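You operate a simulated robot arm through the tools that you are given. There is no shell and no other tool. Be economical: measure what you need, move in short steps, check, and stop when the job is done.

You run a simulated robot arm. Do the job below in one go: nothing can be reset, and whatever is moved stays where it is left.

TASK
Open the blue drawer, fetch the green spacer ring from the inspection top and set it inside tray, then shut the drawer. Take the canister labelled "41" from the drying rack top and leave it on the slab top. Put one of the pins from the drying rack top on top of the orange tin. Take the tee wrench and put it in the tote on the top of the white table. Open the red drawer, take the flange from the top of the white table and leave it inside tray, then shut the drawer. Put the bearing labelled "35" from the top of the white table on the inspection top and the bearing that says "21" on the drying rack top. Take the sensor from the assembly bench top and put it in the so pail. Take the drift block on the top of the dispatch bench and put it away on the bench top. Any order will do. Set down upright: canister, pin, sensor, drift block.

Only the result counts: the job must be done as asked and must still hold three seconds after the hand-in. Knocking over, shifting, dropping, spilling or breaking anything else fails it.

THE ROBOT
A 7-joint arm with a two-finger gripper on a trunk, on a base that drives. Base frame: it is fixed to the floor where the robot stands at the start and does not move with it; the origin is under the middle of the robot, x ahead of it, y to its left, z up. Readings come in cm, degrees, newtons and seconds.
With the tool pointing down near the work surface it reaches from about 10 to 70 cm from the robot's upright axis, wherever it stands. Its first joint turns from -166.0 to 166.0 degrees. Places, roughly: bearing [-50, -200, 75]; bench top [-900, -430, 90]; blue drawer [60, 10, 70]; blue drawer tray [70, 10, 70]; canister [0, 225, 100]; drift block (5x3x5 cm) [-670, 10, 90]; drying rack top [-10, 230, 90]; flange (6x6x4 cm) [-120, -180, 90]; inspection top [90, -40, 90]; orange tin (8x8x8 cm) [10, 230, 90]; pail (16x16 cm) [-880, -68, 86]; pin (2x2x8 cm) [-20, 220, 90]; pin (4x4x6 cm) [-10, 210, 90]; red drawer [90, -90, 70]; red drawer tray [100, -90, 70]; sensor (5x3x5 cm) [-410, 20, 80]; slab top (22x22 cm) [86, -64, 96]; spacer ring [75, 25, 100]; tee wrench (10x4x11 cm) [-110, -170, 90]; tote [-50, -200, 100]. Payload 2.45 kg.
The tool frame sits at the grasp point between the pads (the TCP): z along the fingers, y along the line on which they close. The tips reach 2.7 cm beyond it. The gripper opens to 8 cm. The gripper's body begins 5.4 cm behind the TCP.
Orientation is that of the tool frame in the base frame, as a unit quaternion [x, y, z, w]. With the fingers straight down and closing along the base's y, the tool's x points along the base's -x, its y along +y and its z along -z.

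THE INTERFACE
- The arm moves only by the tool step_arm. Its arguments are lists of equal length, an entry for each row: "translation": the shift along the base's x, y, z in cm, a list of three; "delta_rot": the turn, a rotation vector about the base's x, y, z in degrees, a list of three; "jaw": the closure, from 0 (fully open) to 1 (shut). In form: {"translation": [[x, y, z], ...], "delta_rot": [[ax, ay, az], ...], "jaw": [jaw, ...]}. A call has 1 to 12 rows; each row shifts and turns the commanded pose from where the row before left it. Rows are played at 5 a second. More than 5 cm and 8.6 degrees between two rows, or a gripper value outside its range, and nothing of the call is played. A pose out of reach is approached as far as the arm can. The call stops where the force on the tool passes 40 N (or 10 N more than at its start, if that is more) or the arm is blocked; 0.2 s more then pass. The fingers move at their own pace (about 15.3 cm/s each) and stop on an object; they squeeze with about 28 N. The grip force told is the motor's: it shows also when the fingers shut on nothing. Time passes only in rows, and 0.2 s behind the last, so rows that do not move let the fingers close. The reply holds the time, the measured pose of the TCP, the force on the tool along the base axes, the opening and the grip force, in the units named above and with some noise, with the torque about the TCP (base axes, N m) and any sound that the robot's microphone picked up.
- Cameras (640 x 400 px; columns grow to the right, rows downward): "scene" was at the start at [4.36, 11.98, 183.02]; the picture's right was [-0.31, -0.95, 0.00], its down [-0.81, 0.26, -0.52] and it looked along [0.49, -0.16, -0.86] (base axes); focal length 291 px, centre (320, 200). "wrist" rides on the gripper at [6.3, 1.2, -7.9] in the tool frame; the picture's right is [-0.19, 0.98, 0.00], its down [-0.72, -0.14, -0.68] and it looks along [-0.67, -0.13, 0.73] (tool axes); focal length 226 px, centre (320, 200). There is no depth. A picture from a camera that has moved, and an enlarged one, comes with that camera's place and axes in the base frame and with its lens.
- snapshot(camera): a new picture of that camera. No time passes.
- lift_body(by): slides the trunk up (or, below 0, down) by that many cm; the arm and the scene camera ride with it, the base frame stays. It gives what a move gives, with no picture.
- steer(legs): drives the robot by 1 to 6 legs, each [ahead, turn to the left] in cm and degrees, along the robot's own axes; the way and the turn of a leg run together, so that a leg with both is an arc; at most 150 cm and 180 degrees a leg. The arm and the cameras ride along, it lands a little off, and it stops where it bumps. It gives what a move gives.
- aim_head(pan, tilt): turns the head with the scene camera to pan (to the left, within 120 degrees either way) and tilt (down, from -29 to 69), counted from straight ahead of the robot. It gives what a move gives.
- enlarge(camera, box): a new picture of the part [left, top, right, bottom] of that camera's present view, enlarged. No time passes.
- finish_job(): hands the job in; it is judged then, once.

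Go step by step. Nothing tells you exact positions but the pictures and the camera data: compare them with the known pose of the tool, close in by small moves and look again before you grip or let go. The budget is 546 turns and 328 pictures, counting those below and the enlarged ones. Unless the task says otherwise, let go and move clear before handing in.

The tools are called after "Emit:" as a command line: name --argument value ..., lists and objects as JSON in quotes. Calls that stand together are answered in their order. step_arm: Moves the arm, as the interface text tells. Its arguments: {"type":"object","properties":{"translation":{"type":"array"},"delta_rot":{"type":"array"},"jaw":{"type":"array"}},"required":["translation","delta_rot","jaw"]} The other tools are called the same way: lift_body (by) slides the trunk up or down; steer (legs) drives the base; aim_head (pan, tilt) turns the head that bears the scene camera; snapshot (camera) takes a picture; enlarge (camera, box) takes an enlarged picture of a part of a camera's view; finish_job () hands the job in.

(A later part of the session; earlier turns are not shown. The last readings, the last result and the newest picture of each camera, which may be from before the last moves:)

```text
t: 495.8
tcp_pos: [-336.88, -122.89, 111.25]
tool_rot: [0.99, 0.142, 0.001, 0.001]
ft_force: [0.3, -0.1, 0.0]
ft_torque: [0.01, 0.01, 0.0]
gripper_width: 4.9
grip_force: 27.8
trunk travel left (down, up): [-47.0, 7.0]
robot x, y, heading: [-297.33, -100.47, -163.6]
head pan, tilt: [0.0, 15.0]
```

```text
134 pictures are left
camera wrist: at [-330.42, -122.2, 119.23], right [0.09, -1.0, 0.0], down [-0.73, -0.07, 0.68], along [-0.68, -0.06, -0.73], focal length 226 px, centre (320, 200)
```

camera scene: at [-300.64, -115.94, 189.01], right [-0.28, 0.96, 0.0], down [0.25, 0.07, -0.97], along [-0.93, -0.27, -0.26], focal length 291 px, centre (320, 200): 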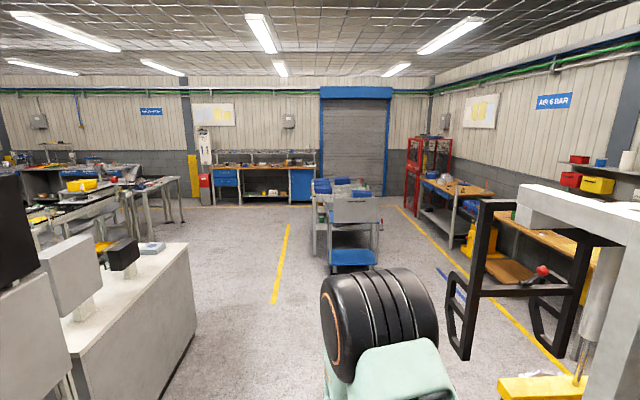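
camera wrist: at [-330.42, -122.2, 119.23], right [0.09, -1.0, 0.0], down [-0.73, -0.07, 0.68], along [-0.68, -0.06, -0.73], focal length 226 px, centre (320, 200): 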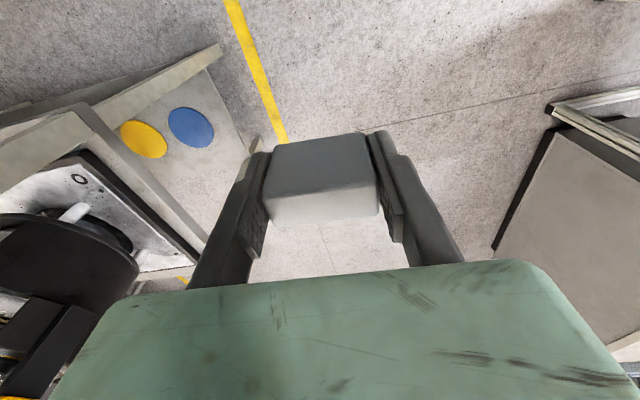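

The sensor is held. The aisle is clear past the black frames; driving west about 160 cm and looking again.

Emit:
steer --legs '[[0, 1.5], [100, 0], [70, 0]]'

Emit:
aim_head --pan -25 --tilt 15

Emit:
snapshot --camera "scene"

```text
t: 504.9
tcp_pos: [-497.79, -180.31, 111.19]
tool_rot: [0.986, 0.168, 0.0, 0.0]
ft_force: [0.6, -0.4, -0.4]
ft_torque: [-0.02, 0.0, 0.01]
gripper_width: 4.91
grip_force: 28.4
trunk travel left (down, up): [-47.0, 7.0]
robot x, y, heading: [-459.55, -156.06, -160.2]
head pan, tilt: [0.0, 15.0]
```

```text
t: 505.7
tcp_pos: [-497.76, -180.33, 111.33]
tool_rot: [0.986, 0.167, 0.0, 0.0]
ft_force: [0.3, 0.6, 0.3]
ft_torque: [0.01, -0.01, -0.03]
gripper_width: 4.91
grip_force: 28.0
trunk travel left (down, up): [-47.0, 7.0]
robot x, y, heading: [-459.18, -155.51, -160.5]
head pan, tilt: [-25.0, 15.0]
```

```text
133 pictures are left
camera scene: at [-462.4, -167.44, 189.02], right [0.1, 1.0, 0.0], down [0.26, -0.02, -0.97], along [-0.96, 0.09, -0.26], focal length 291 px, centre (320, 200)
```

scene: 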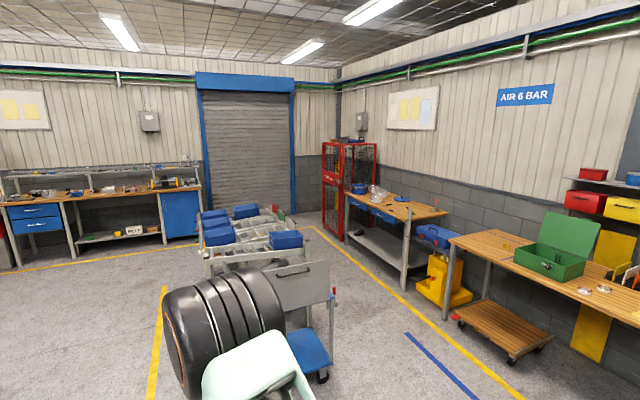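

Emit:
enlarge --camera "scene" --box '[330, 160, 460, 250]'

Emit:
enlarge --camera "scene" --box '[440, 200, 640, 330]'

Emit:
enlarge --camera "scene" --box '[0, 150, 210, 280]'

```text
4.44 times, centred on (395, 205) of scene
camera zoom: at [-462.4, -167.44, 189.02], right [0.1, 1.0, 0.0], down [0.26, -0.02, -0.97], along [-0.96, 0.09, -0.26], focal length 1294 px, centre (-13, 178)
```

zoom: 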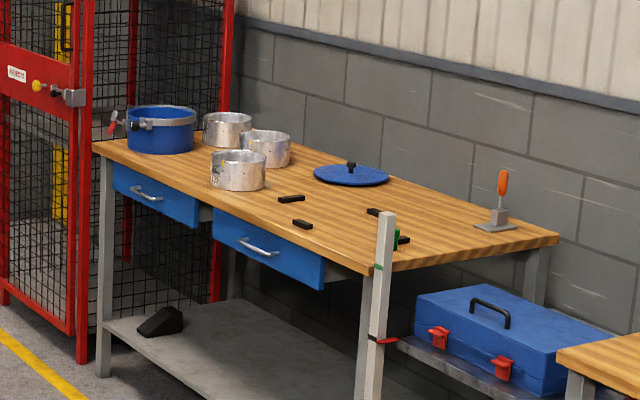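

```text
3.08 times, centred on (540, 265) of scene
camera zoom: at [-462.4, -167.44, 189.02], right [0.1, 1.0, 0.0], down [0.26, -0.02, -0.97], along [-0.96, 0.09, -0.26], focal length 896 px, centre (-357, 0)
```

zoom: 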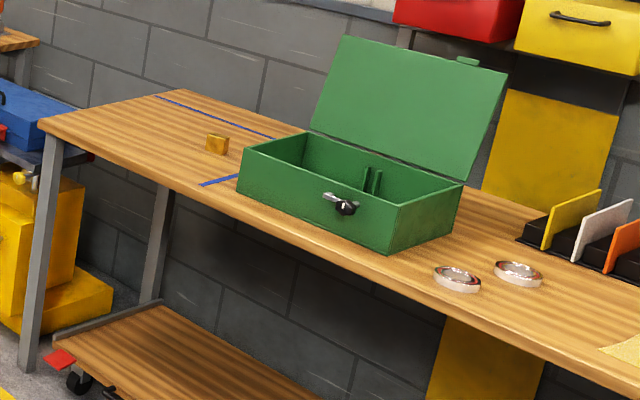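

```text
3.05 times, centred on (105, 215) of scene
camera zoom: at [-462.4, -167.44, 189.02], right [0.1, 1.0, 0.0], down [0.26, -0.02, -0.97], along [-0.96, 0.09, -0.26], focal length 888 px, centre (975, 154)
```

zoom: 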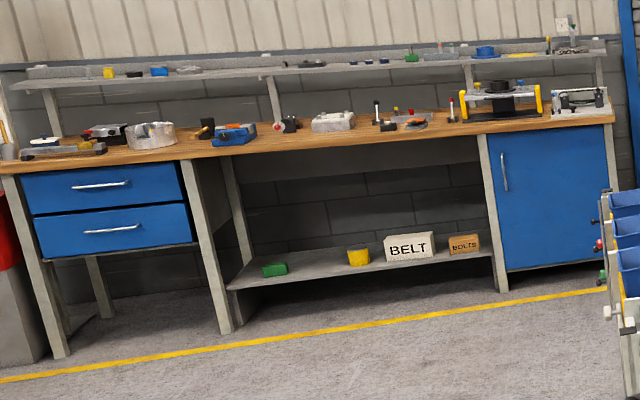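

The blue pail at (-880, -68) stands at the far end of the second wooden bench; the drift block is the brass block on the nearer one. Driving between the cart and the benches.

Emit:
steer --legs '[[0, -46.2], [85, 0], [84, 0], [0, 40.7], [120, 0]]'

Emit:
aim_head --pan -25 --tilt 25

Emit:
snapshot --camera "scene"

```text
t: 524.1
tcp_pos: [-767.11, -130.9, 111.3]
tool_rot: [0.993, 0.12, 0.0, 0.0]
ft_force: [0.6, -0.4, -0.8]
ft_torque: [0.01, -0.02, 0.01]
gripper_width: 4.89
grip_force: 28.4
trunk travel left (down, up): [-47.0, 7.0]
robot x, y, heading: [-726.76, -110.73, -165.9]
head pan, tilt: [-25.0, 15.0]
```

```text
t: 524.8
tcp_pos: [-767.13, -130.86, 111.38]
tool_rot: [0.993, 0.12, 0.0, 0.0]
ft_force: [-0.3, -0.1, -0.9]
ft_torque: [0.0, 0.03, 0.0]
gripper_width: 4.89
grip_force: 28.3
trunk travel left (down, up): [-47.0, 7.0]
robot x, y, heading: [-726.7, -110.59, -165.9]
head pan, tilt: [-25.0, 25.0]
```

```text
129 pictures are left
camera scene: at [-730.63, -121.55, 187.4], right [0.19, 0.98, 0.0], down [0.41, -0.08, -0.91], along [-0.89, 0.17, -0.42], focal length 291 px, centre (320, 200)
```

scene: 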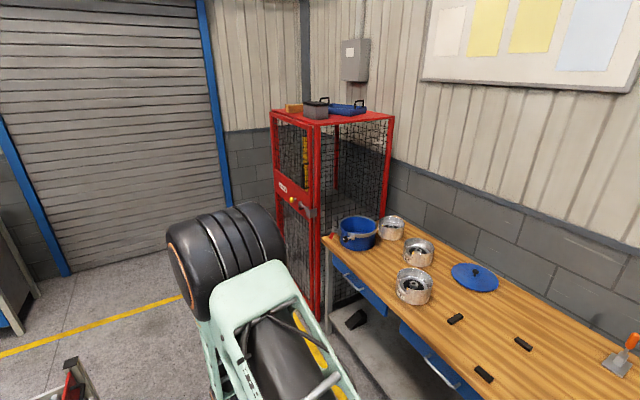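

Emit:
enlarge --camera "scene" --box '[310, 190, 510, 330]'

```text
2.86 times, centred on (410, 260) of scene
camera zoom: at [-730.63, -121.55, 187.4], right [0.19, 0.98, 0.0], down [0.41, -0.08, -0.91], along [-0.89, 0.17, -0.42], focal length 832 px, centre (63, 29)
```

zoom: 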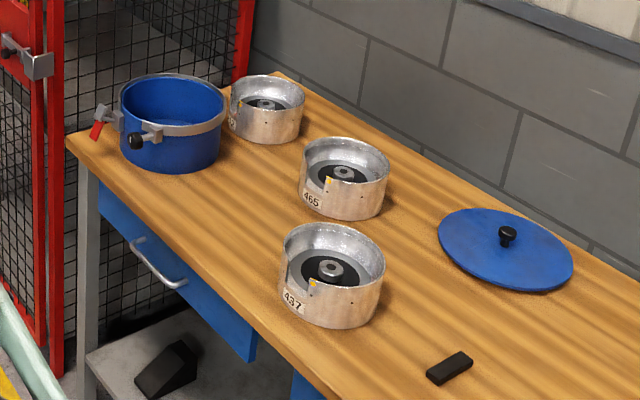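

The blue pail is open, its rim centred near (-880, -68.5). Driving to stand in front of it.

Emit:
steer --legs '[[0, -8.7], [116, 0], [0, -73]]'

Emit:
aim_head --pan 10 --tilt 45

Emit:
snapshot --camera "scene"

Emit:
snapshot --camera "wrist"

```text
t: 534.6
tcp_pos: [-868.61, -82.37, 111.3]
tool_rot: [0.827, -0.562, 0.0, 0.001]
ft_force: [0.0, 0.0, 0.3]
ft_torque: [-0.01, -0.01, 0.0]
gripper_width: 4.89
grip_force: 27.9
trunk travel left (down, up): [-47.0, 7.0]
robot x, y, heading: [-842.56, -119.49, 111.6]
head pan, tilt: [-25.0, 25.0]
```

```text
t: 535.6
tcp_pos: [-868.6, -82.36, 111.3]
tool_rot: [0.827, -0.562, 0.0, 0.0]
ft_force: [-0.2, 0.7, -0.8]
ft_torque: [0.02, -0.02, -0.01]
gripper_width: 4.9
grip_force: 28.4
trunk travel left (down, up): [-47.0, 7.0]
robot x, y, heading: [-842.88, -119.8, 111.7]
head pan, tilt: [10.0, 45.0]
```

```text
127 pictures are left
camera scene: at [-859.47, -119.56, 184.34], right [0.85, 0.52, 0.0], down [0.37, -0.6, -0.71], along [-0.37, 0.6, -0.71], focal length 291 px, centre (320, 200)
```

scene: 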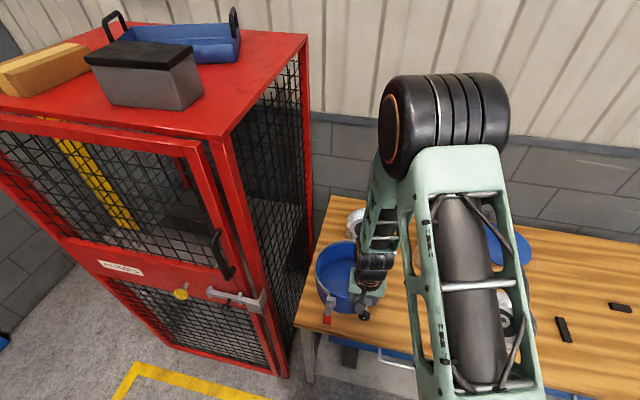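

```text
126 pictures are left
camera wrist: at [-867.43, -88.63, 119.23], right [-0.98, -0.18, 0.0], down [-0.13, 0.72, 0.68], along [-0.12, 0.67, -0.73], focal length 226 px, centre (320, 200)
```

wrist: 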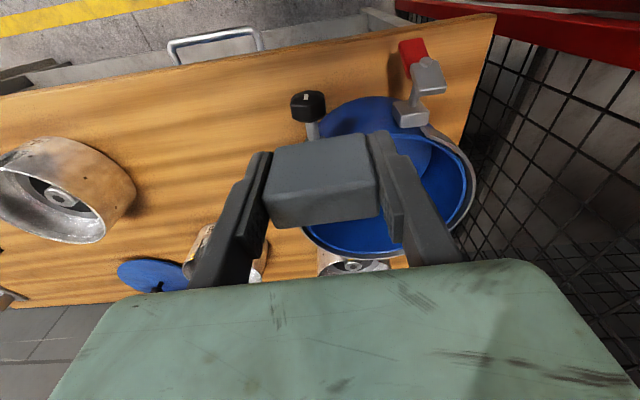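

Pail: about 16 cm tall with its rim at z ≈ 102, centred near (-878, -73). Moving above it for a better view.

Emit:
step_arm --translation '[[-2.4, 2.7, 1], [-2.4, 2.7, 1], [-2.4, 2.7, 1], [-2.4, 2.7, 1]]' --delta_rot '[[0, 0, 0], [0, 0, 0], [0, 0, 0], [0, 0, 0]]' --jaw '[1, 1, 1, 1]'

Emit:
snapshot --camera "wrist"

Emit:
enlarge --camera "scene" --box '[280, 180, 440, 320]'

```text
t: 536.6
tcp_pos: [-878.25, -71.51, 115.4]
tool_rot: [0.827, -0.562, -0.001, -0.001]
ft_force: [-0.3, -0.1, -0.5]
ft_torque: [-0.02, -0.01, 0.01]
gripper_width: 4.93
grip_force: 27.8
trunk travel left (down, up): [-47.0, 7.0]
robot x, y, heading: [-842.73, -119.94, 111.6]
head pan, tilt: [10.0, 45.0]
```

```text
125 pictures are left
camera wrist: at [-877.21, -77.77, 123.26], right [-0.98, -0.18, 0.0], down [-0.13, 0.72, 0.68], along [-0.12, 0.67, -0.73], focal length 226 px, centre (320, 200)
```

wrist: 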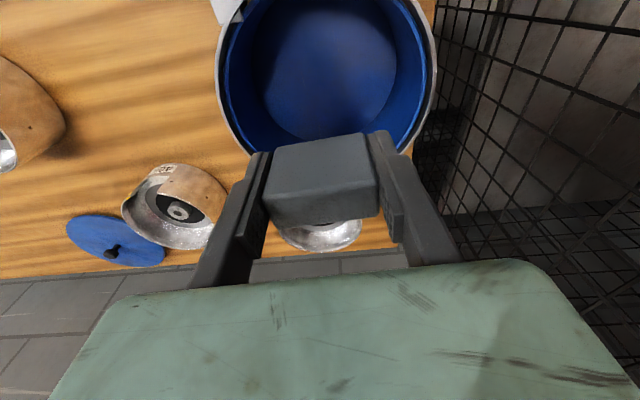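

```text
2.86 times, centred on (360, 250) of scene
camera zoom: at [-859.53, -119.5, 184.33], right [0.85, 0.53, 0.0], down [0.37, -0.6, -0.71], along [-0.37, 0.6, -0.71], focal length 832 px, centre (206, 57)
```

zoom: 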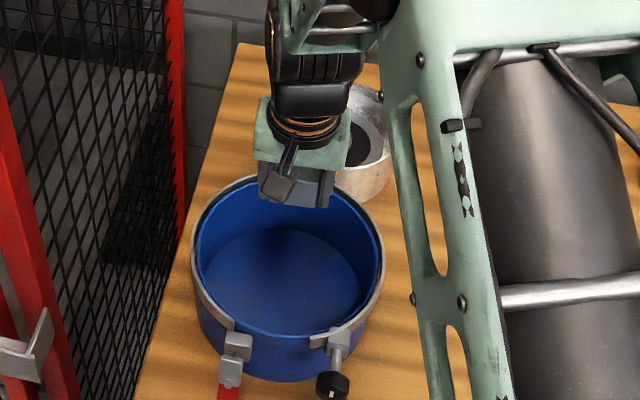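

The pail is wider than thought (≈21 cm rim), and the gripper is nearly centred over it. Lowering the sensor inside.

Emit:
step_arm --translation '[[-0.3, 0.7, -4], [0, 0, -4], [0, 0, -4], [0, 0, -4]]' --delta_rot '[[0, 0, 0], [0, 0, 0], [0, 0, 0], [0, 0, 0]]' --jaw '[1, 1, 1, 1]'

Emit:
snapshot --camera "wrist"

Emit:
enlarge --camera "scene" --box '[280, 200, 440, 340]'

```text
t: 537.6
tcp_pos: [-878.53, -70.71, 99.31]
tool_rot: [0.827, -0.562, 0.0, 0.0]
ft_force: [0.1, 0.6, -0.4]
ft_torque: [0.01, -0.05, 0.06]
gripper_width: 4.89
grip_force: 28.2
trunk travel left (down, up): [-47.0, 7.0]
robot x, y, heading: [-842.85, -119.57, 111.7]
head pan, tilt: [10.0, 45.0]
```

```text
123 pictures are left
camera wrist: at [-877.39, -77.02, 107.14], right [-0.98, -0.18, 0.0], down [-0.13, 0.72, 0.68], along [-0.12, 0.67, -0.73], focal length 226 px, centre (320, 200)
```

wrist: 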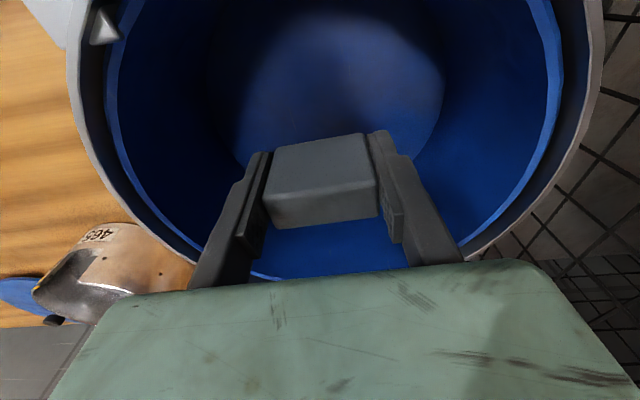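

```text
2.86 times, centred on (360, 270) of scene
camera zoom: at [-859.52, -119.53, 184.33], right [0.85, 0.53, 0.0], down [0.37, -0.6, -0.71], along [-0.37, 0.6, -0.71], focal length 832 px, centre (206, 0)
```

zoom: 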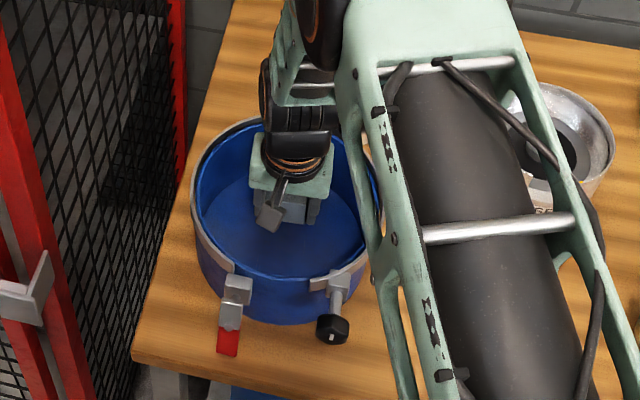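

Emit:
step_arm --translation '[[0, 0, -2.5], [0, 0, -2], [0, 0, -0.7], [0, 0, -0.6]]' --delta_rot '[[0, 0, 0], [0, 0, 0], [0, 0, 0], [0, 0, 0]]' --jaw '[1, 1, 1, 1]'

Emit:
step_arm --translation '[[0, 0, -0.5], [0, 0, -0.5], [0, 0, -0.5]]' --delta_rot '[[0, 0, 0], [0, 0, 0], [0, 0, 0]]' --jaw '[1, 1, 1]'

Emit:
snapshot --camera "wrist"

```text
t: 538.6
tcp_pos: [-878.51, -70.76, 93.43]
tool_rot: [0.826, -0.563, 0.0, -0.001]
ft_force: [-0.6, -0.1, -0.7]
ft_torque: [0.01, 0.02, -0.02]
gripper_width: 4.89
grip_force: 27.8
trunk travel left (down, up): [-47.0, 7.0]
robot x, y, heading: [-842.9, -119.95, 111.6]
head pan, tilt: [10.0, 45.0]
```

```text
t: 539.4
tcp_pos: [-878.53, -70.82, 92.1]
tool_rot: [0.827, -0.562, 0.0, -0.001]
ft_force: [-0.3, 0.2, 0.3]
ft_torque: [0.02, 0.05, 0.0]
gripper_width: 4.89
grip_force: 28.1
trunk travel left (down, up): [-47.0, 7.0]
robot x, y, heading: [-842.81, -119.53, 111.9]
head pan, tilt: [10.0, 45.0]
```

```text
121 pictures are left
camera wrist: at [-877.42, -77.11, 99.93], right [-0.98, -0.18, 0.0], down [-0.13, 0.72, 0.68], along [-0.12, 0.67, -0.73], focal length 226 px, centre (320, 200)
```

wrist: 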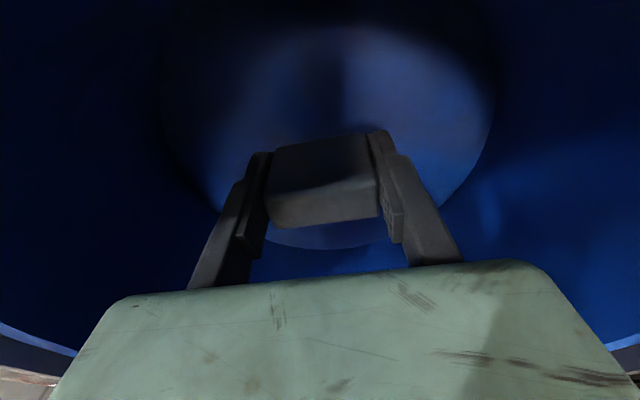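

Emit:
step_arm --translation '[[0, 0, -0.5], [0, 0, -0.4], [0, 0, -0.4]]' --delta_rot '[[0, 0, 0], [0, 0, 0], [0, 0, 0]]' --jaw '[1, 1, 1]'

```text
t: 540.2
tcp_pos: [-878.63, -70.86, 90.72]
tool_rot: [0.827, -0.563, 0.0, -0.001]
ft_force: [-0.7, -0.6, -0.5]
ft_torque: [-0.01, 0.02, 0.02]
gripper_width: 4.89
grip_force: 27.8
trunk travel left (down, up): [-47.0, 7.0]
robot x, y, heading: [-842.76, -119.36, 111.9]
head pan, tilt: [10.0, 45.0]
```

Emit:
step_arm --translation '[[0, 0, -0.4], [0, 0, -0.4], [0, 0, -0.4]]' --delta_rot '[[0, 0, 0], [0, 0, 0], [0, 0, 0]]' --jaw '[1, 1, 1]'

Emit:
snapshot --camera "wrist"

```text
t: 541.0
tcp_pos: [-878.5, -70.72, 89.87]
tool_rot: [0.827, -0.562, -0.002, -0.001]
ft_force: [0.1, -0.2, 32.9]
ft_torque: [-1.52, -0.77, -0.17]
gripper_width: 4.88
grip_force: 27.7
trunk travel left (down, up): [-47.0, 7.0]
robot x, y, heading: [-842.86, -119.37, 111.6]
head pan, tilt: [10.0, 45.0]
```

```text
120 pictures are left
camera wrist: at [-877.34, -77.06, 97.76], right [-0.98, -0.18, 0.0], down [-0.13, 0.72, 0.69], along [-0.13, 0.67, -0.73], focal length 226 px, centre (320, 200)
```

wrist: 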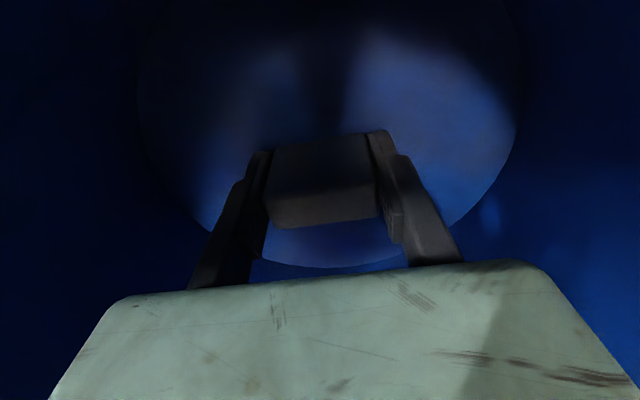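

The resistance came from the camera side touching the pail rim, not from the floor. Raising slightly, shifting the hand away from that side, and lowering again.

Emit:
step_arm --translation '[[0, 0, 1.2], [-0.45, 1.1, 0], [-0.45, 1.1, 0], [0, 0, -0.6], [0, 0, -0.5]]' --delta_rot '[[0, 0, 0], [0, 0, 0], [0, 0, 0], [0, 0, 0], [0, 0, 0]]' --jaw '[1, 1, 1, 1, 1]'

Emit:
snapshot --camera "wrist"

Emit:
enlarge --camera "scene" --box '[280, 200, 440, 340]'

```text
t: 542.2
tcp_pos: [-879.42, -68.62, 89.85]
tool_rot: [0.827, -0.561, -0.002, 0.0]
ft_force: [3.2, -2.1, 28.2]
ft_torque: [0.0, -0.17, 0.01]
gripper_width: 4.88
grip_force: 27.9
trunk travel left (down, up): [-47.0, 7.0]
robot x, y, heading: [-842.86, -119.09, 111.7]
head pan, tilt: [10.0, 45.0]
```

```text
119 pictures are left
camera wrist: at [-878.22, -74.9, 97.75], right [-0.98, -0.18, 0.0], down [-0.13, 0.72, 0.69], along [-0.13, 0.67, -0.73], focal length 226 px, centre (320, 200)
```

wrist: 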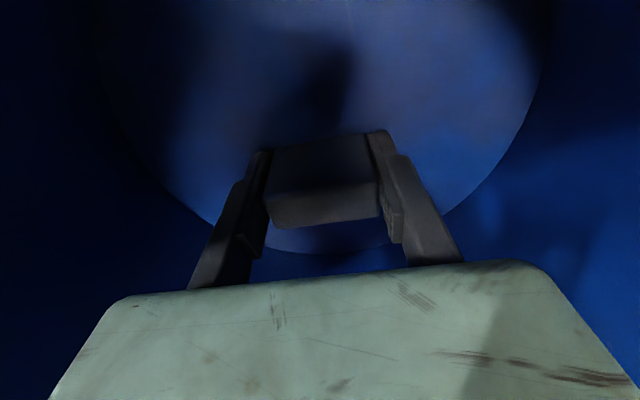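

```text
2.86 times, centred on (360, 270) of scene
camera zoom: at [-859.31, -119.78, 184.39], right [0.85, 0.53, 0.0], down [0.37, -0.6, -0.71], along [-0.37, 0.6, -0.71], focal length 832 px, centre (206, 0)
```

zoom: 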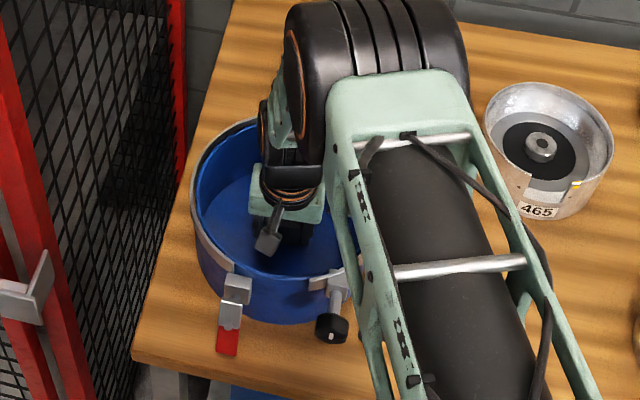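

Now firm, centred contact with the pail floor. Easing, opening and lifting out.

Emit:
step_arm --translation '[[0, 0, 0.25], [0, 0, 0], [0, 0, 0], [0, 0, 0], [0, 0, 2], [0, 0, 4], [0, 0, 4], [0, 0, 4], [0, 0, 4], [0, 0, 4]]' --delta_rot '[[0, 0, 0], [0, 0, 0], [0, 0, 0], [0, 0, 0], [0, 0, 0], [0, 0, 0], [0, 0, 0], [0, 0, 0], [0, 0, 0], [0, 0, 0]]' --jaw '[1, 0.3, 0.15, 0.15, 0.15, 0.15, 0.15, 0.15, 0.15, 0.15]'

Emit:
snapshot --camera "wrist"

```text
t: 544.4
tcp_pos: [-879.49, -68.67, 111.96]
tool_rot: [0.827, -0.562, 0.0, 0.0]
ft_force: [0.2, -0.7, 0.5]
ft_torque: [0.02, 0.01, 0.02]
gripper_width: 6.8
grip_force: 0.0
trunk travel left (down, up): [-47.0, 7.0]
robot x, y, heading: [-843.1, -119.43, 111.7]
head pan, tilt: [10.0, 45.0]
```

```text
117 pictures are left
camera wrist: at [-878.28, -75.01, 119.92], right [-0.98, -0.18, 0.0], down [-0.13, 0.72, 0.68], along [-0.12, 0.67, -0.73], focal length 226 px, centre (320, 200)
```

wrist: 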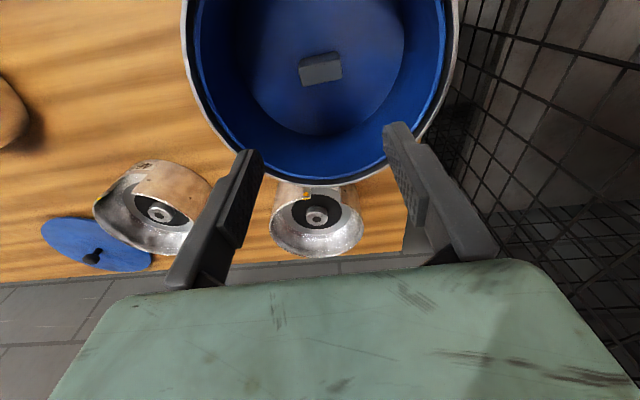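

The sensor stands upright in the pail. Next the drift block near (-669, 9) on the dispatch bench. Pulling in and driving there.

Emit:
step_arm --translation '[[1.8, -4, 0], [1.8, -4, 0], [1.8, -4, 0], [1.8, -4, 0], [1.8, -4, 0]]' --delta_rot '[[0, 0, 0], [0, 0, 0], [0, 0, 0], [0, 0, 0], [0, 0, 0]]' --jaw '[0, 0, 0, 0, 0]'

Emit:
steer --legs '[[0, -98.7], [103, 0], [103, 0], [0, 95.5], [18, 0]]'

Emit:
aim_head --pan 0 --tilt 45

Emit:
snapshot --camera "scene"

Emit:
snapshot --camera "wrist"

```text
t: 545.6
tcp_pos: [-870.48, -88.95, 111.93]
tool_rot: [0.827, -0.562, -0.001, 0.0]
ft_force: [0.8, -0.2, 0.9]
ft_torque: [0.05, 0.05, 0.0]
gripper_width: 7.99
grip_force: 0.0
trunk travel left (down, up): [-47.0, 7.0]
robot x, y, heading: [-842.36, -119.58, 111.9]
head pan, tilt: [10.0, 45.0]
```

```text
t: 565.2
tcp_pos: [-673.42, -20.32, 111.94]
tool_rot: [0.804, -0.595, 0.0, -0.001]
ft_force: [-0.9, -0.3, -0.1]
ft_torque: [-0.05, -0.02, -0.01]
gripper_width: 8.0
grip_force: 0.0
trunk travel left (down, up): [-47.0, 7.0]
robot x, y, heading: [-648.22, -53.0, 107.0]
head pan, tilt: [10.0, 45.0]
```

```text
t: 565.9
tcp_pos: [-673.4, -20.24, 111.88]
tool_rot: [0.804, -0.595, -0.001, 0.001]
ft_force: [0.3, 0.3, -0.1]
ft_torque: [0.0, -0.03, 0.02]
gripper_width: 7.99
grip_force: 0.0
trunk travel left (down, up): [-47.0, 7.0]
robot x, y, heading: [-648.29, -53.17, 107.0]
head pan, tilt: [0.0, 45.0]
```

```text
116 pictures are left
camera scene: at [-663.5, -51.3, 184.34], right [0.96, 0.29, 0.0], down [0.21, -0.68, -0.71], along [-0.21, 0.68, -0.71], focal length 291 px, centre (320, 200)
```

scene: 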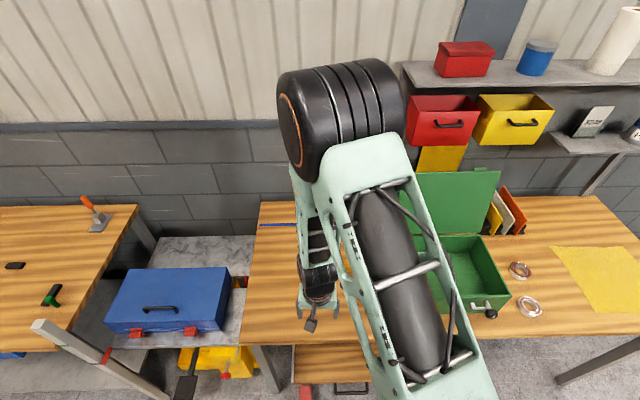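

```text
115 pictures are left
camera wrist: at [-672.76, -26.65, 119.83], right [-0.99, -0.1, 0.0], down [-0.07, 0.73, 0.68], along [-0.07, 0.68, -0.73], focal length 226 px, centre (320, 200)
```

wrist: 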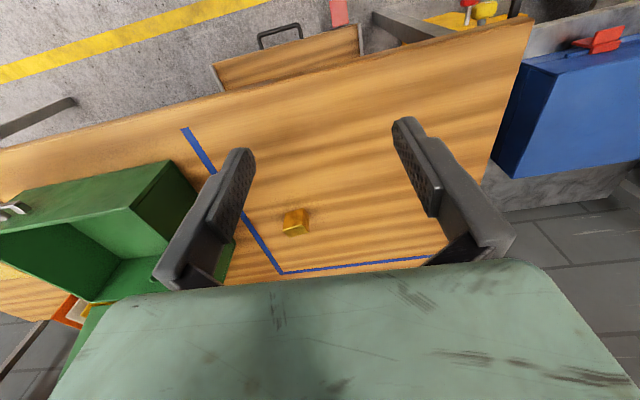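

Emit:
step_arm --translation '[[0.3, 4, -1], [0.3, 4, -1], [0.3, 4, -1], [0.3, 4, -1], [0.3, 4, -1], [0.3, 4, -1]]' --delta_rot '[[0, 0, 0], [0, 0, 0], [0, 0, 0], [0, 0, 0], [0, 0, 0], [0, 0, 0]]' --jaw '[0, 0, 0, 0, 0, 0]'

Emit:
snapshot --camera "wrist"

Emit:
enlarge --camera "wrist" --box '[270, 60, 370, 160]'

```text
t: 567.3
tcp_pos: [-671.63, 3.77, 105.98]
tool_rot: [0.804, -0.595, 0.0, 0.0]
ft_force: [-0.5, -0.6, 0.1]
ft_torque: [-0.01, 0.01, 0.01]
gripper_width: 7.99
grip_force: 0.0
trunk travel left (down, up): [-47.0, 7.0]
robot x, y, heading: [-648.12, -53.56, 107.0]
head pan, tilt: [0.0, 45.0]
```

```text
114 pictures are left
camera wrist: at [-671.05, -2.56, 113.93], right [-0.99, -0.1, 0.0], down [-0.07, 0.73, 0.68], along [-0.07, 0.68, -0.73], focal length 226 px, centre (320, 200)
```

wrist: 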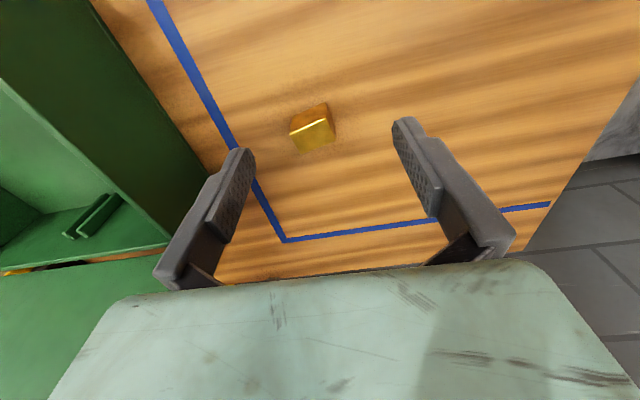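

```text
4.00 times, centred on (320, 110) of wrist
camera zoom: at [-671.05, -2.56, 113.93], right [-0.99, -0.1, 0.0], down [-0.07, 0.73, 0.68], along [-0.07, 0.68, -0.73], focal length 904 px, centre (320, 560)
```

zoom: 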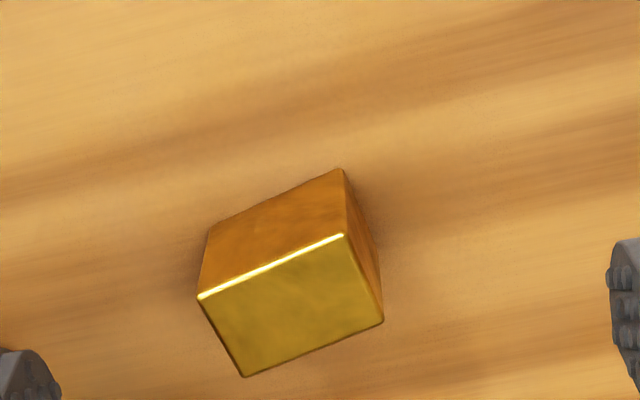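

Block near (-671.5, 10.2), long axis at about 32°. Yawing to grip its 5 cm length and lowering.

Emit:
step_arm --translation '[[0, 3.2, -3], [0.1, 3, -3], [0, 0, -3]]' --delta_rot '[[0, 0, 7.5], [0, 0, 7.5], [0, 0, 0]]' --jaw '[0, 0, 0]'

Emit:
snapshot --camera "wrist"

```text
t: 568.1
tcp_pos: [-671.33, 10.07, 96.78]
tool_rot: [0.875, -0.485, 0.0, -0.001]
ft_force: [0.7, 0.1, -0.6]
ft_torque: [-0.03, -0.01, 0.03]
gripper_width: 8.03
grip_force: 0.0
trunk travel left (down, up): [-47.0, 7.0]
robot x, y, heading: [-647.82, -53.06, 106.9]
head pan, tilt: [0.0, 45.0]
```

```text
112 pictures are left
camera wrist: at [-669.07, 4.0, 104.77], right [-0.93, -0.36, 0.0], down [-0.26, 0.68, 0.68], along [-0.24, 0.64, -0.73], focal length 226 px, centre (320, 200)
```

wrist: 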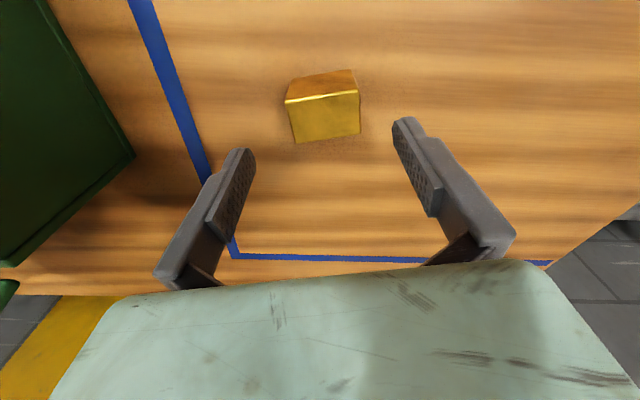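

Emit:
step_arm --translation '[[-0.35, 0, -3], [0, 0, -3], [0, 0, -1.8]]' --delta_rot '[[0, 0, 6], [0, 0, 0], [0, 0, 0]]' --jaw '[0, 0, 0]'

Emit:
snapshot --camera "wrist"

```text
t: 569.1
tcp_pos: [-672.03, 9.97, 89.63]
tool_rot: [0.898, -0.439, -0.003, -0.002]
ft_force: [5.2, -11.4, 23.4]
ft_torque: [-0.58, -0.26, -0.19]
gripper_width: 7.51
grip_force: 0.1
trunk travel left (down, up): [-47.0, 7.0]
robot x, y, heading: [-648.19, -53.23, 107.0]
head pan, tilt: [0.0, 45.0]
stopped in row 3: the force on the tool passed its limit at 51 N (the readings are from after the stop); the commanded pose is now the measured one
```

```text
111 pictures are left
camera wrist: at [-669.03, 4.21, 97.61], right [-0.89, -0.45, 0.0], down [-0.33, 0.65, 0.69], along [-0.31, 0.61, -0.73], focal length 226 px, centre (320, 200)
```

wrist: 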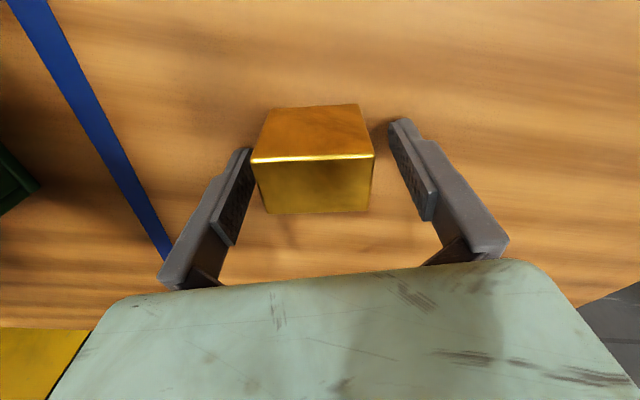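

The tips met the bench (z ≈ 86.9). Raising a little and closing on the block.

Emit:
step_arm --translation '[[0, 0, 0.8], [0.3, 0.1, 0], [0, 0, 0], [0, 0, 0], [0, 0, 0]]' --delta_rot '[[0, 0, 0], [0, 0, 0], [0, 0, 0], [0, 0, 0], [0, 0, 0]]' --jaw '[0, 0, 1, 1, 1]'

Emit:
snapshot --camera "wrist"

```text
t: 570.3
tcp_pos: [-671.62, 10.26, 90.21]
tool_rot: [0.898, -0.439, -0.002, -0.002]
ft_force: [0.9, -0.7, -0.2]
ft_torque: [0.03, -0.08, -0.04]
gripper_width: 4.72
grip_force: 27.5
trunk travel left (down, up): [-47.0, 7.0]
robot x, y, heading: [-647.98, -53.39, 106.8]
head pan, tilt: [0.0, 45.0]
```

```text
110 pictures are left
camera wrist: at [-668.75, 4.48, 98.05], right [-0.89, -0.45, 0.0], down [-0.33, 0.65, 0.69], along [-0.31, 0.61, -0.73], focal length 226 px, centre (320, 200)
```

wrist: 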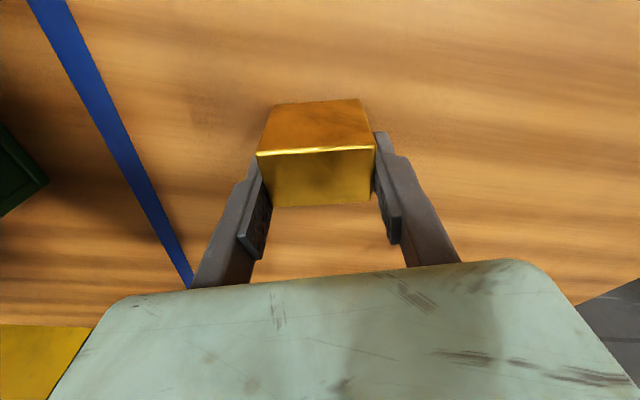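

Drift block gripped. Lifting, pulling in, and driving around the cart toward the wall bench.

Emit:
step_arm --translation '[[0, 0, 1.5], [0, 0, 4], [0, 0, 4.5], [0, 0, 4.5], [0, 0, 4.5], [0, 0, 3], [1.5, -4, 0], [1.5, -4, 0], [1.5, -4, 0], [1.5, -4, 0], [1.5, -4, 0]]' --delta_rot '[[0, 0, 0], [0, 0, 0], [0, 0, 0], [0, 0, 0], [0, 0, 0], [0, 0, 0], [0, 0, 0], [0, 0, 0], [0, 0, 0], [0, 0, 0], [0, 0, 0]]' --jaw '[1, 1, 1, 1, 1, 1, 1, 1, 1, 1, 1]'

Emit:
steer --legs '[[-28, 0], [0, -160], [142, 0]]'

Emit:
aim_head --pan -60 --tilt 20

Emit:
snapshot --camera "scene"

Emit:
snapshot --camera "wrist"

```text
t: 572.7
tcp_pos: [-664.42, -9.99, 112.29]
tool_rot: [0.898, -0.439, -0.004, -0.001]
ft_force: [-0.5, 0.0, -5.4]
ft_torque: [0.11, 0.05, -0.02]
gripper_width: 4.69
grip_force: 28.3
trunk travel left (down, up): [-47.0, 7.0]
robot x, y, heading: [-648.02, -53.42, 106.9]
head pan, tilt: [0.0, 45.0]
```

```text
t: 587.9
tcp_pos: [-520.53, -222.43, 112.28]
tool_rot: [0.257, 0.966, -0.001, 0.003]
ft_force: [0.1, 0.7, -5.2]
ft_torque: [-0.04, -0.03, 0.0]
gripper_width: 4.63
grip_force: 27.8
trunk travel left (down, up): [-47.0, 7.0]
robot x, y, heading: [-552.16, -188.56, -50.7]
head pan, tilt: [0.0, 45.0]
```

```text
t: 589.2
tcp_pos: [-520.52, -222.47, 112.15]
tool_rot: [0.259, 0.966, 0.0, 0.003]
ft_force: [0.6, 1.2, -5.7]
ft_torque: [-0.04, -0.02, 0.01]
gripper_width: 4.61
grip_force: 28.1
trunk travel left (down, up): [-47.0, 7.0]
robot x, y, heading: [-551.69, -188.55, -50.9]
head pan, tilt: [-60.0, 20.0]
```

```text
109 pictures are left
camera scene: at [-545.76, -186.79, 188.2], right [-0.93, 0.36, 0.0], down [0.12, 0.32, -0.94], along [-0.34, -0.88, -0.34], focal length 291 px, centre (320, 200)
```

scene: 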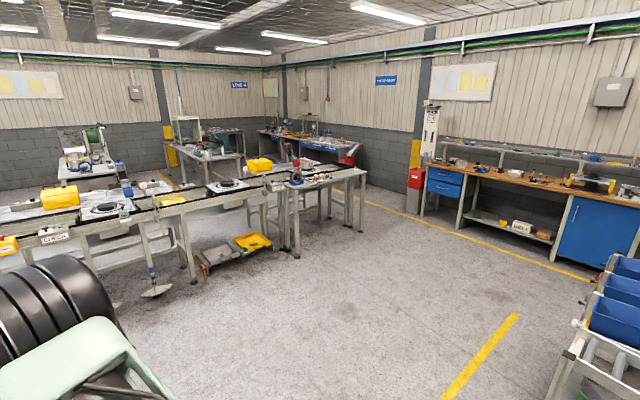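

```text
108 pictures are left
camera wrist: at [-525.45, -218.12, 120.14], right [0.66, 0.75, 0.0], down [0.55, -0.48, 0.69], along [0.52, -0.45, -0.73], focal length 226 px, centre (320, 200)
```

wrist: 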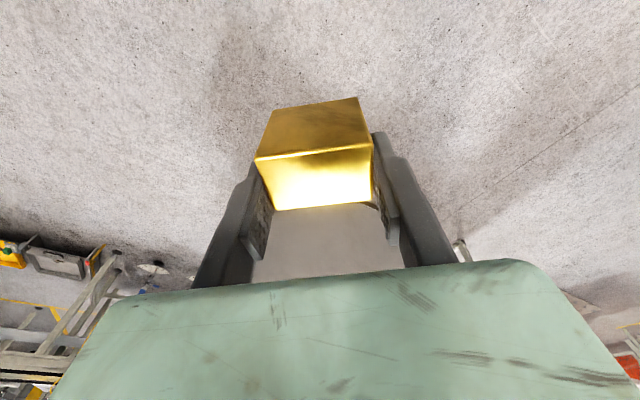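

The wall bench with blue drawers is on the right; the floor is open. Driving toward it.

Emit:
steer --legs '[[0, -89], [115, 0], [115, 0]]'

Emit:
aim_head --pan -20 --tilt 25

Emit:
snapshot --camera "scene"

```text
t: 604.5
tcp_pos: [-756.11, -378.49, 112.16]
tool_rot: [0.848, 0.53, -0.003, 0.001]
ft_force: [-0.1, 0.4, -5.4]
ft_torque: [-0.03, 0.01, -0.01]
gripper_width: 4.59
grip_force: 28.3
trunk travel left (down, up): [-47.0, 7.0]
robot x, y, heading: [-724.35, -344.86, -137.0]
head pan, tilt: [-60.0, 20.0]
```

```text
t: 605.5
tcp_pos: [-756.01, -378.4, 112.34]
tool_rot: [0.848, 0.53, -0.002, 0.002]
ft_force: [0.2, -0.8, -5.5]
ft_torque: [-0.02, 0.02, -0.04]
gripper_width: 4.57
grip_force: 28.3
trunk travel left (down, up): [-47.0, 7.0]
robot x, y, heading: [-724.48, -344.39, -137.3]
head pan, tilt: [-20.0, 25.0]
```

```text
107 pictures are left
camera scene: at [-721.92, -357.24, 187.39], right [-0.39, 0.92, 0.0], down [0.39, 0.16, -0.91], along [-0.83, -0.35, -0.42], focal length 291 px, centre (320, 200)
```

scene: 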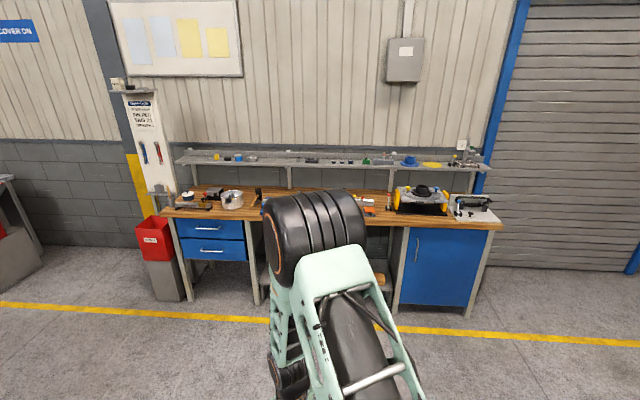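

Emit:
steer --legs '[[0, -16.7], [108, 0], [0, -7.5]]'

Emit:
aim_head --pan 0 --tilt 40

Emit:
snapshot --camera "scene"

Emit:
snapshot --camera "wrist"

```text
t: 612.7
tcp_pos: [-864.56, -409.35, 112.24]
tool_rot: [0.942, 0.334, -0.003, 0.001]
ft_force: [-0.5, 0.7, -5.0]
ft_torque: [-0.01, 0.0, 0.0]
gripper_width: 4.58
grip_force: 28.2
trunk travel left (down, up): [-47.0, 7.0]
robot x, y, heading: [-821.6, -391.91, -162.0]
head pan, tilt: [-20.0, 25.0]
```

```text
t: 613.5
tcp_pos: [-864.56, -409.22, 112.29]
tool_rot: [0.943, 0.334, -0.002, 0.001]
ft_force: [-0.4, -0.2, -5.7]
ft_torque: [0.0, 0.04, 0.02]
gripper_width: 4.56
grip_force: 28.2
trunk travel left (down, up): [-47.0, 7.0]
robot x, y, heading: [-821.56, -392.14, -162.2]
head pan, tilt: [0.0, 40.0]
```

```text
106 pictures are left
camera scene: at [-823.72, -407.41, 185.07], right [-0.31, 0.95, 0.0], down [0.61, 0.2, -0.77], along [-0.73, -0.23, -0.64], focal length 291 px, centre (320, 200)
```

scene: 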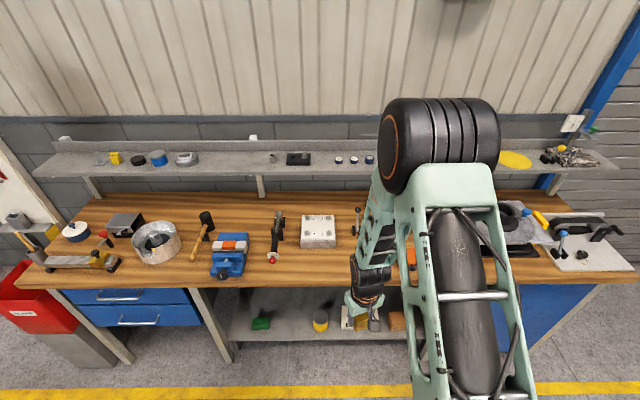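

```text
105 pictures are left
camera wrist: at [-858.84, -406.19, 120.13], right [0.47, -0.88, 0.0], down [-0.64, -0.34, 0.68], along [-0.6, -0.32, -0.73], focal length 226 px, centre (320, 200)
```

wrist: 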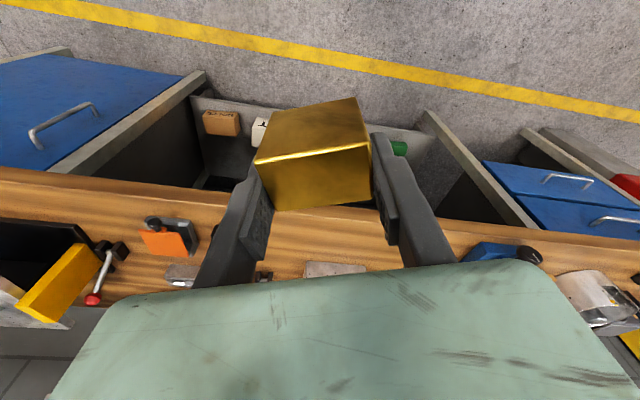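

Emit:
enlarge --camera "scene" --box '[230, 190, 420, 310]'

```text
3.33 times, centred on (325, 250) of scene
camera zoom: at [-823.72, -407.41, 185.07], right [-0.31, 0.95, 0.0], down [0.61, 0.2, -0.77], along [-0.73, -0.23, -0.64], focal length 971 px, centre (303, 33)
```

zoom: 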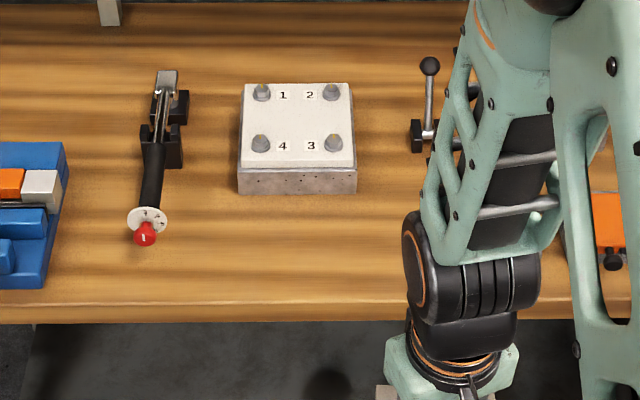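

The front strip in the middle, before the numbered plate, is free: about (-893, -429.5). Driving 20 cm closer and moving over it.

Emit:
steer --legs '[[20, 0]]'

Emit:
step_arm --translation '[[-2.3, -3.4, 0], [-2.3, -3.4, 0], [-2.3, -3.4, 0], [-2.2, -3.4, 0]]' --delta_rot '[[0, 0, 0], [0, 0, 0], [0, 0, 0], [0, 0, 0]]' --jaw '[1, 1, 1, 1]'

Emit:
snapshot --camera "wrist"

Emit:
snapshot --camera "scene"

```text
t: 615.1
tcp_pos: [-883.26, -415.43, 112.19]
tool_rot: [0.943, 0.334, 0.0, 0.001]
ft_force: [-0.6, 0.2, -5.9]
ft_torque: [0.0, 0.01, -0.01]
gripper_width: 4.57
grip_force: 27.5
trunk travel left (down, up): [-47.0, 7.0]
robot x, y, heading: [-839.8, -398.04, -162.0]
head pan, tilt: [0.0, 40.0]
```

```text
t: 616.1
tcp_pos: [-892.25, -428.81, 112.11]
tool_rot: [0.942, 0.334, -0.002, 0.0]
ft_force: [-0.2, 0.6, -4.9]
ft_torque: [-0.04, 0.01, -0.03]
gripper_width: 4.56
grip_force: 28.5
trunk travel left (down, up): [-47.0, 7.0]
robot x, y, heading: [-840.27, -397.91, -162.2]
head pan, tilt: [0.0, 40.0]
```

```text
103 pictures are left
camera wrist: at [-886.45, -425.67, 119.98], right [0.47, -0.88, 0.0], down [-0.65, -0.34, 0.68], along [-0.6, -0.32, -0.73], focal length 226 px, centre (320, 200)
```

wrist: 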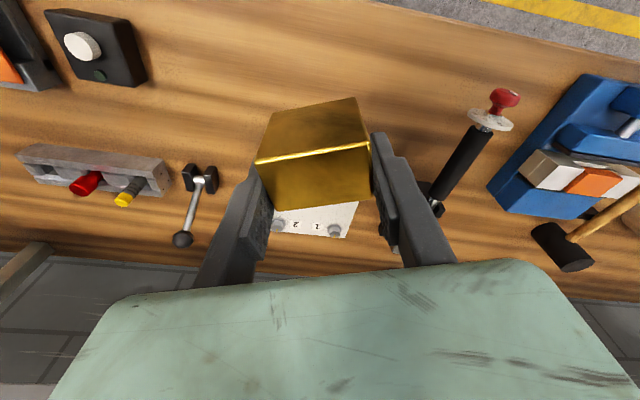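

```text
102 pictures are left
camera scene: at [-842.49, -413.58, 185.04], right [-0.31, 0.95, 0.0], down [0.61, 0.2, -0.77], along [-0.73, -0.23, -0.64], focal length 291 px, centre (320, 200)
```

scene: 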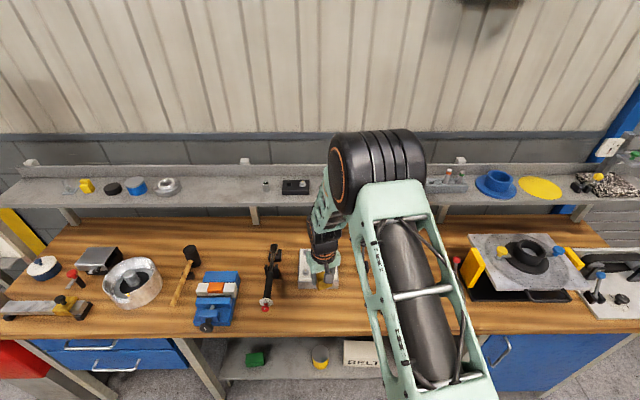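

Position is clear all around. Lowering.

Emit:
step_arm --translation '[[0, 0, -4], [0, 0, -4], [0, 0, -4], [0, 0, -2.5]]' --delta_rot '[[0, 0, 0], [0, 0, 0], [0, 0, 0], [0, 0, 0]]' --jaw '[1, 1, 1, 1]'

Emit:
step_arm --translation '[[0, 0, -0.6], [0, 0, -0.6], [0, 0, -0.5], [0, 0, -0.5]]' --delta_rot '[[0, 0, 0], [0, 0, 0], [0, 0, 0], [0, 0, 0]]' --jaw '[1, 1, 1, 1]'

Emit:
enlarge --camera "scene" --box '[260, 220, 380, 340]'

```text
t: 617.1
tcp_pos: [-892.24, -428.9, 97.78]
tool_rot: [0.943, 0.334, -0.003, 0.0]
ft_force: [-0.5, 0.3, -5.6]
ft_torque: [-0.03, 0.02, 0.0]
gripper_width: 4.55
grip_force: 27.5
trunk travel left (down, up): [-47.0, 7.0]
robot x, y, heading: [-840.2, -398.26, -162.0]
head pan, tilt: [0.0, 40.0]
```

```text
t: 618.1
tcp_pos: [-892.4, -428.9, 95.6]
tool_rot: [0.943, 0.333, -0.003, 0.002]
ft_force: [-0.7, 0.2, -4.8]
ft_torque: [-0.03, -0.02, 0.01]
gripper_width: 4.6
grip_force: 28.3
trunk travel left (down, up): [-47.0, 7.0]
robot x, y, heading: [-840.48, -398.37, -162.2]
head pan, tilt: [0.0, 40.0]
```

```text
3.33 times, centred on (320, 280) of scene
camera zoom: at [-842.46, -413.49, 185.06], right [-0.31, 0.95, 0.0], down [0.61, 0.2, -0.77], along [-0.73, -0.24, -0.64], focal length 971 px, centre (320, -67)
```

zoom: 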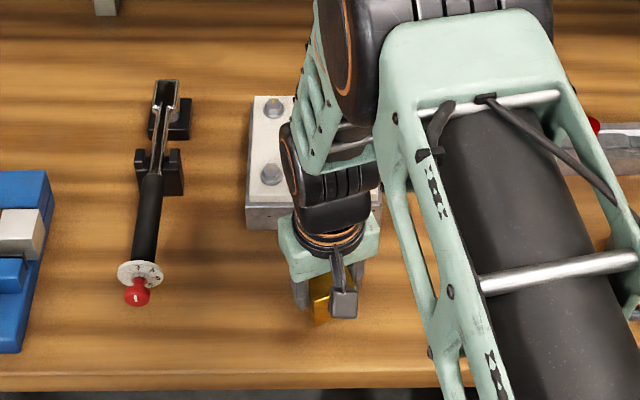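

Emit:
step_arm --translation '[[0, 0, -0.5], [0, 0, -0.4], [0, 0, -0.4]]' --delta_rot '[[0, 0, 0], [0, 0, 0], [0, 0, 0]]' --jaw '[1, 1, 1]'

```text
t: 618.9
tcp_pos: [-892.37, -428.98, 94.19]
tool_rot: [0.943, 0.334, -0.003, 0.001]
ft_force: [-0.1, 0.5, -4.9]
ft_torque: [-0.02, 0.03, 0.01]
gripper_width: 4.56
grip_force: 28.2
trunk travel left (down, up): [-47.0, 7.0]
robot x, y, heading: [-840.71, -398.18, -162.2]
head pan, tilt: [0.0, 40.0]
```

Emit:
step_arm --translation '[[0, 0, -0.4], [0, 0, -0.4], [0, 0, -0.4]]' --delta_rot '[[0, 0, 0], [0, 0, 0], [0, 0, 0]]' --jaw '[1, 1, 1]'

Emit:
snapshot --camera "wrist"

```text
t: 619.7
tcp_pos: [-892.43, -428.94, 93.23]
tool_rot: [0.943, 0.333, -0.005, 0.002]
ft_force: [-1.2, -1.8, 28.2]
ft_torque: [-0.16, 0.12, 0.06]
gripper_width: 4.57
grip_force: 27.9
trunk travel left (down, up): [-47.0, 7.0]
robot x, y, heading: [-840.19, -398.19, -162.3]
head pan, tilt: [0.0, 40.0]
```

```text
100 pictures are left
camera wrist: at [-886.64, -425.82, 101.12], right [0.47, -0.88, 0.0], down [-0.64, -0.34, 0.69], along [-0.61, -0.32, -0.72], focal length 226 px, centre (320, 200)
```

wrist: 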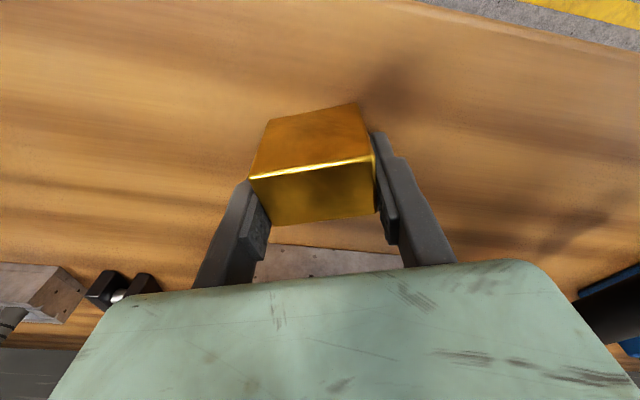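

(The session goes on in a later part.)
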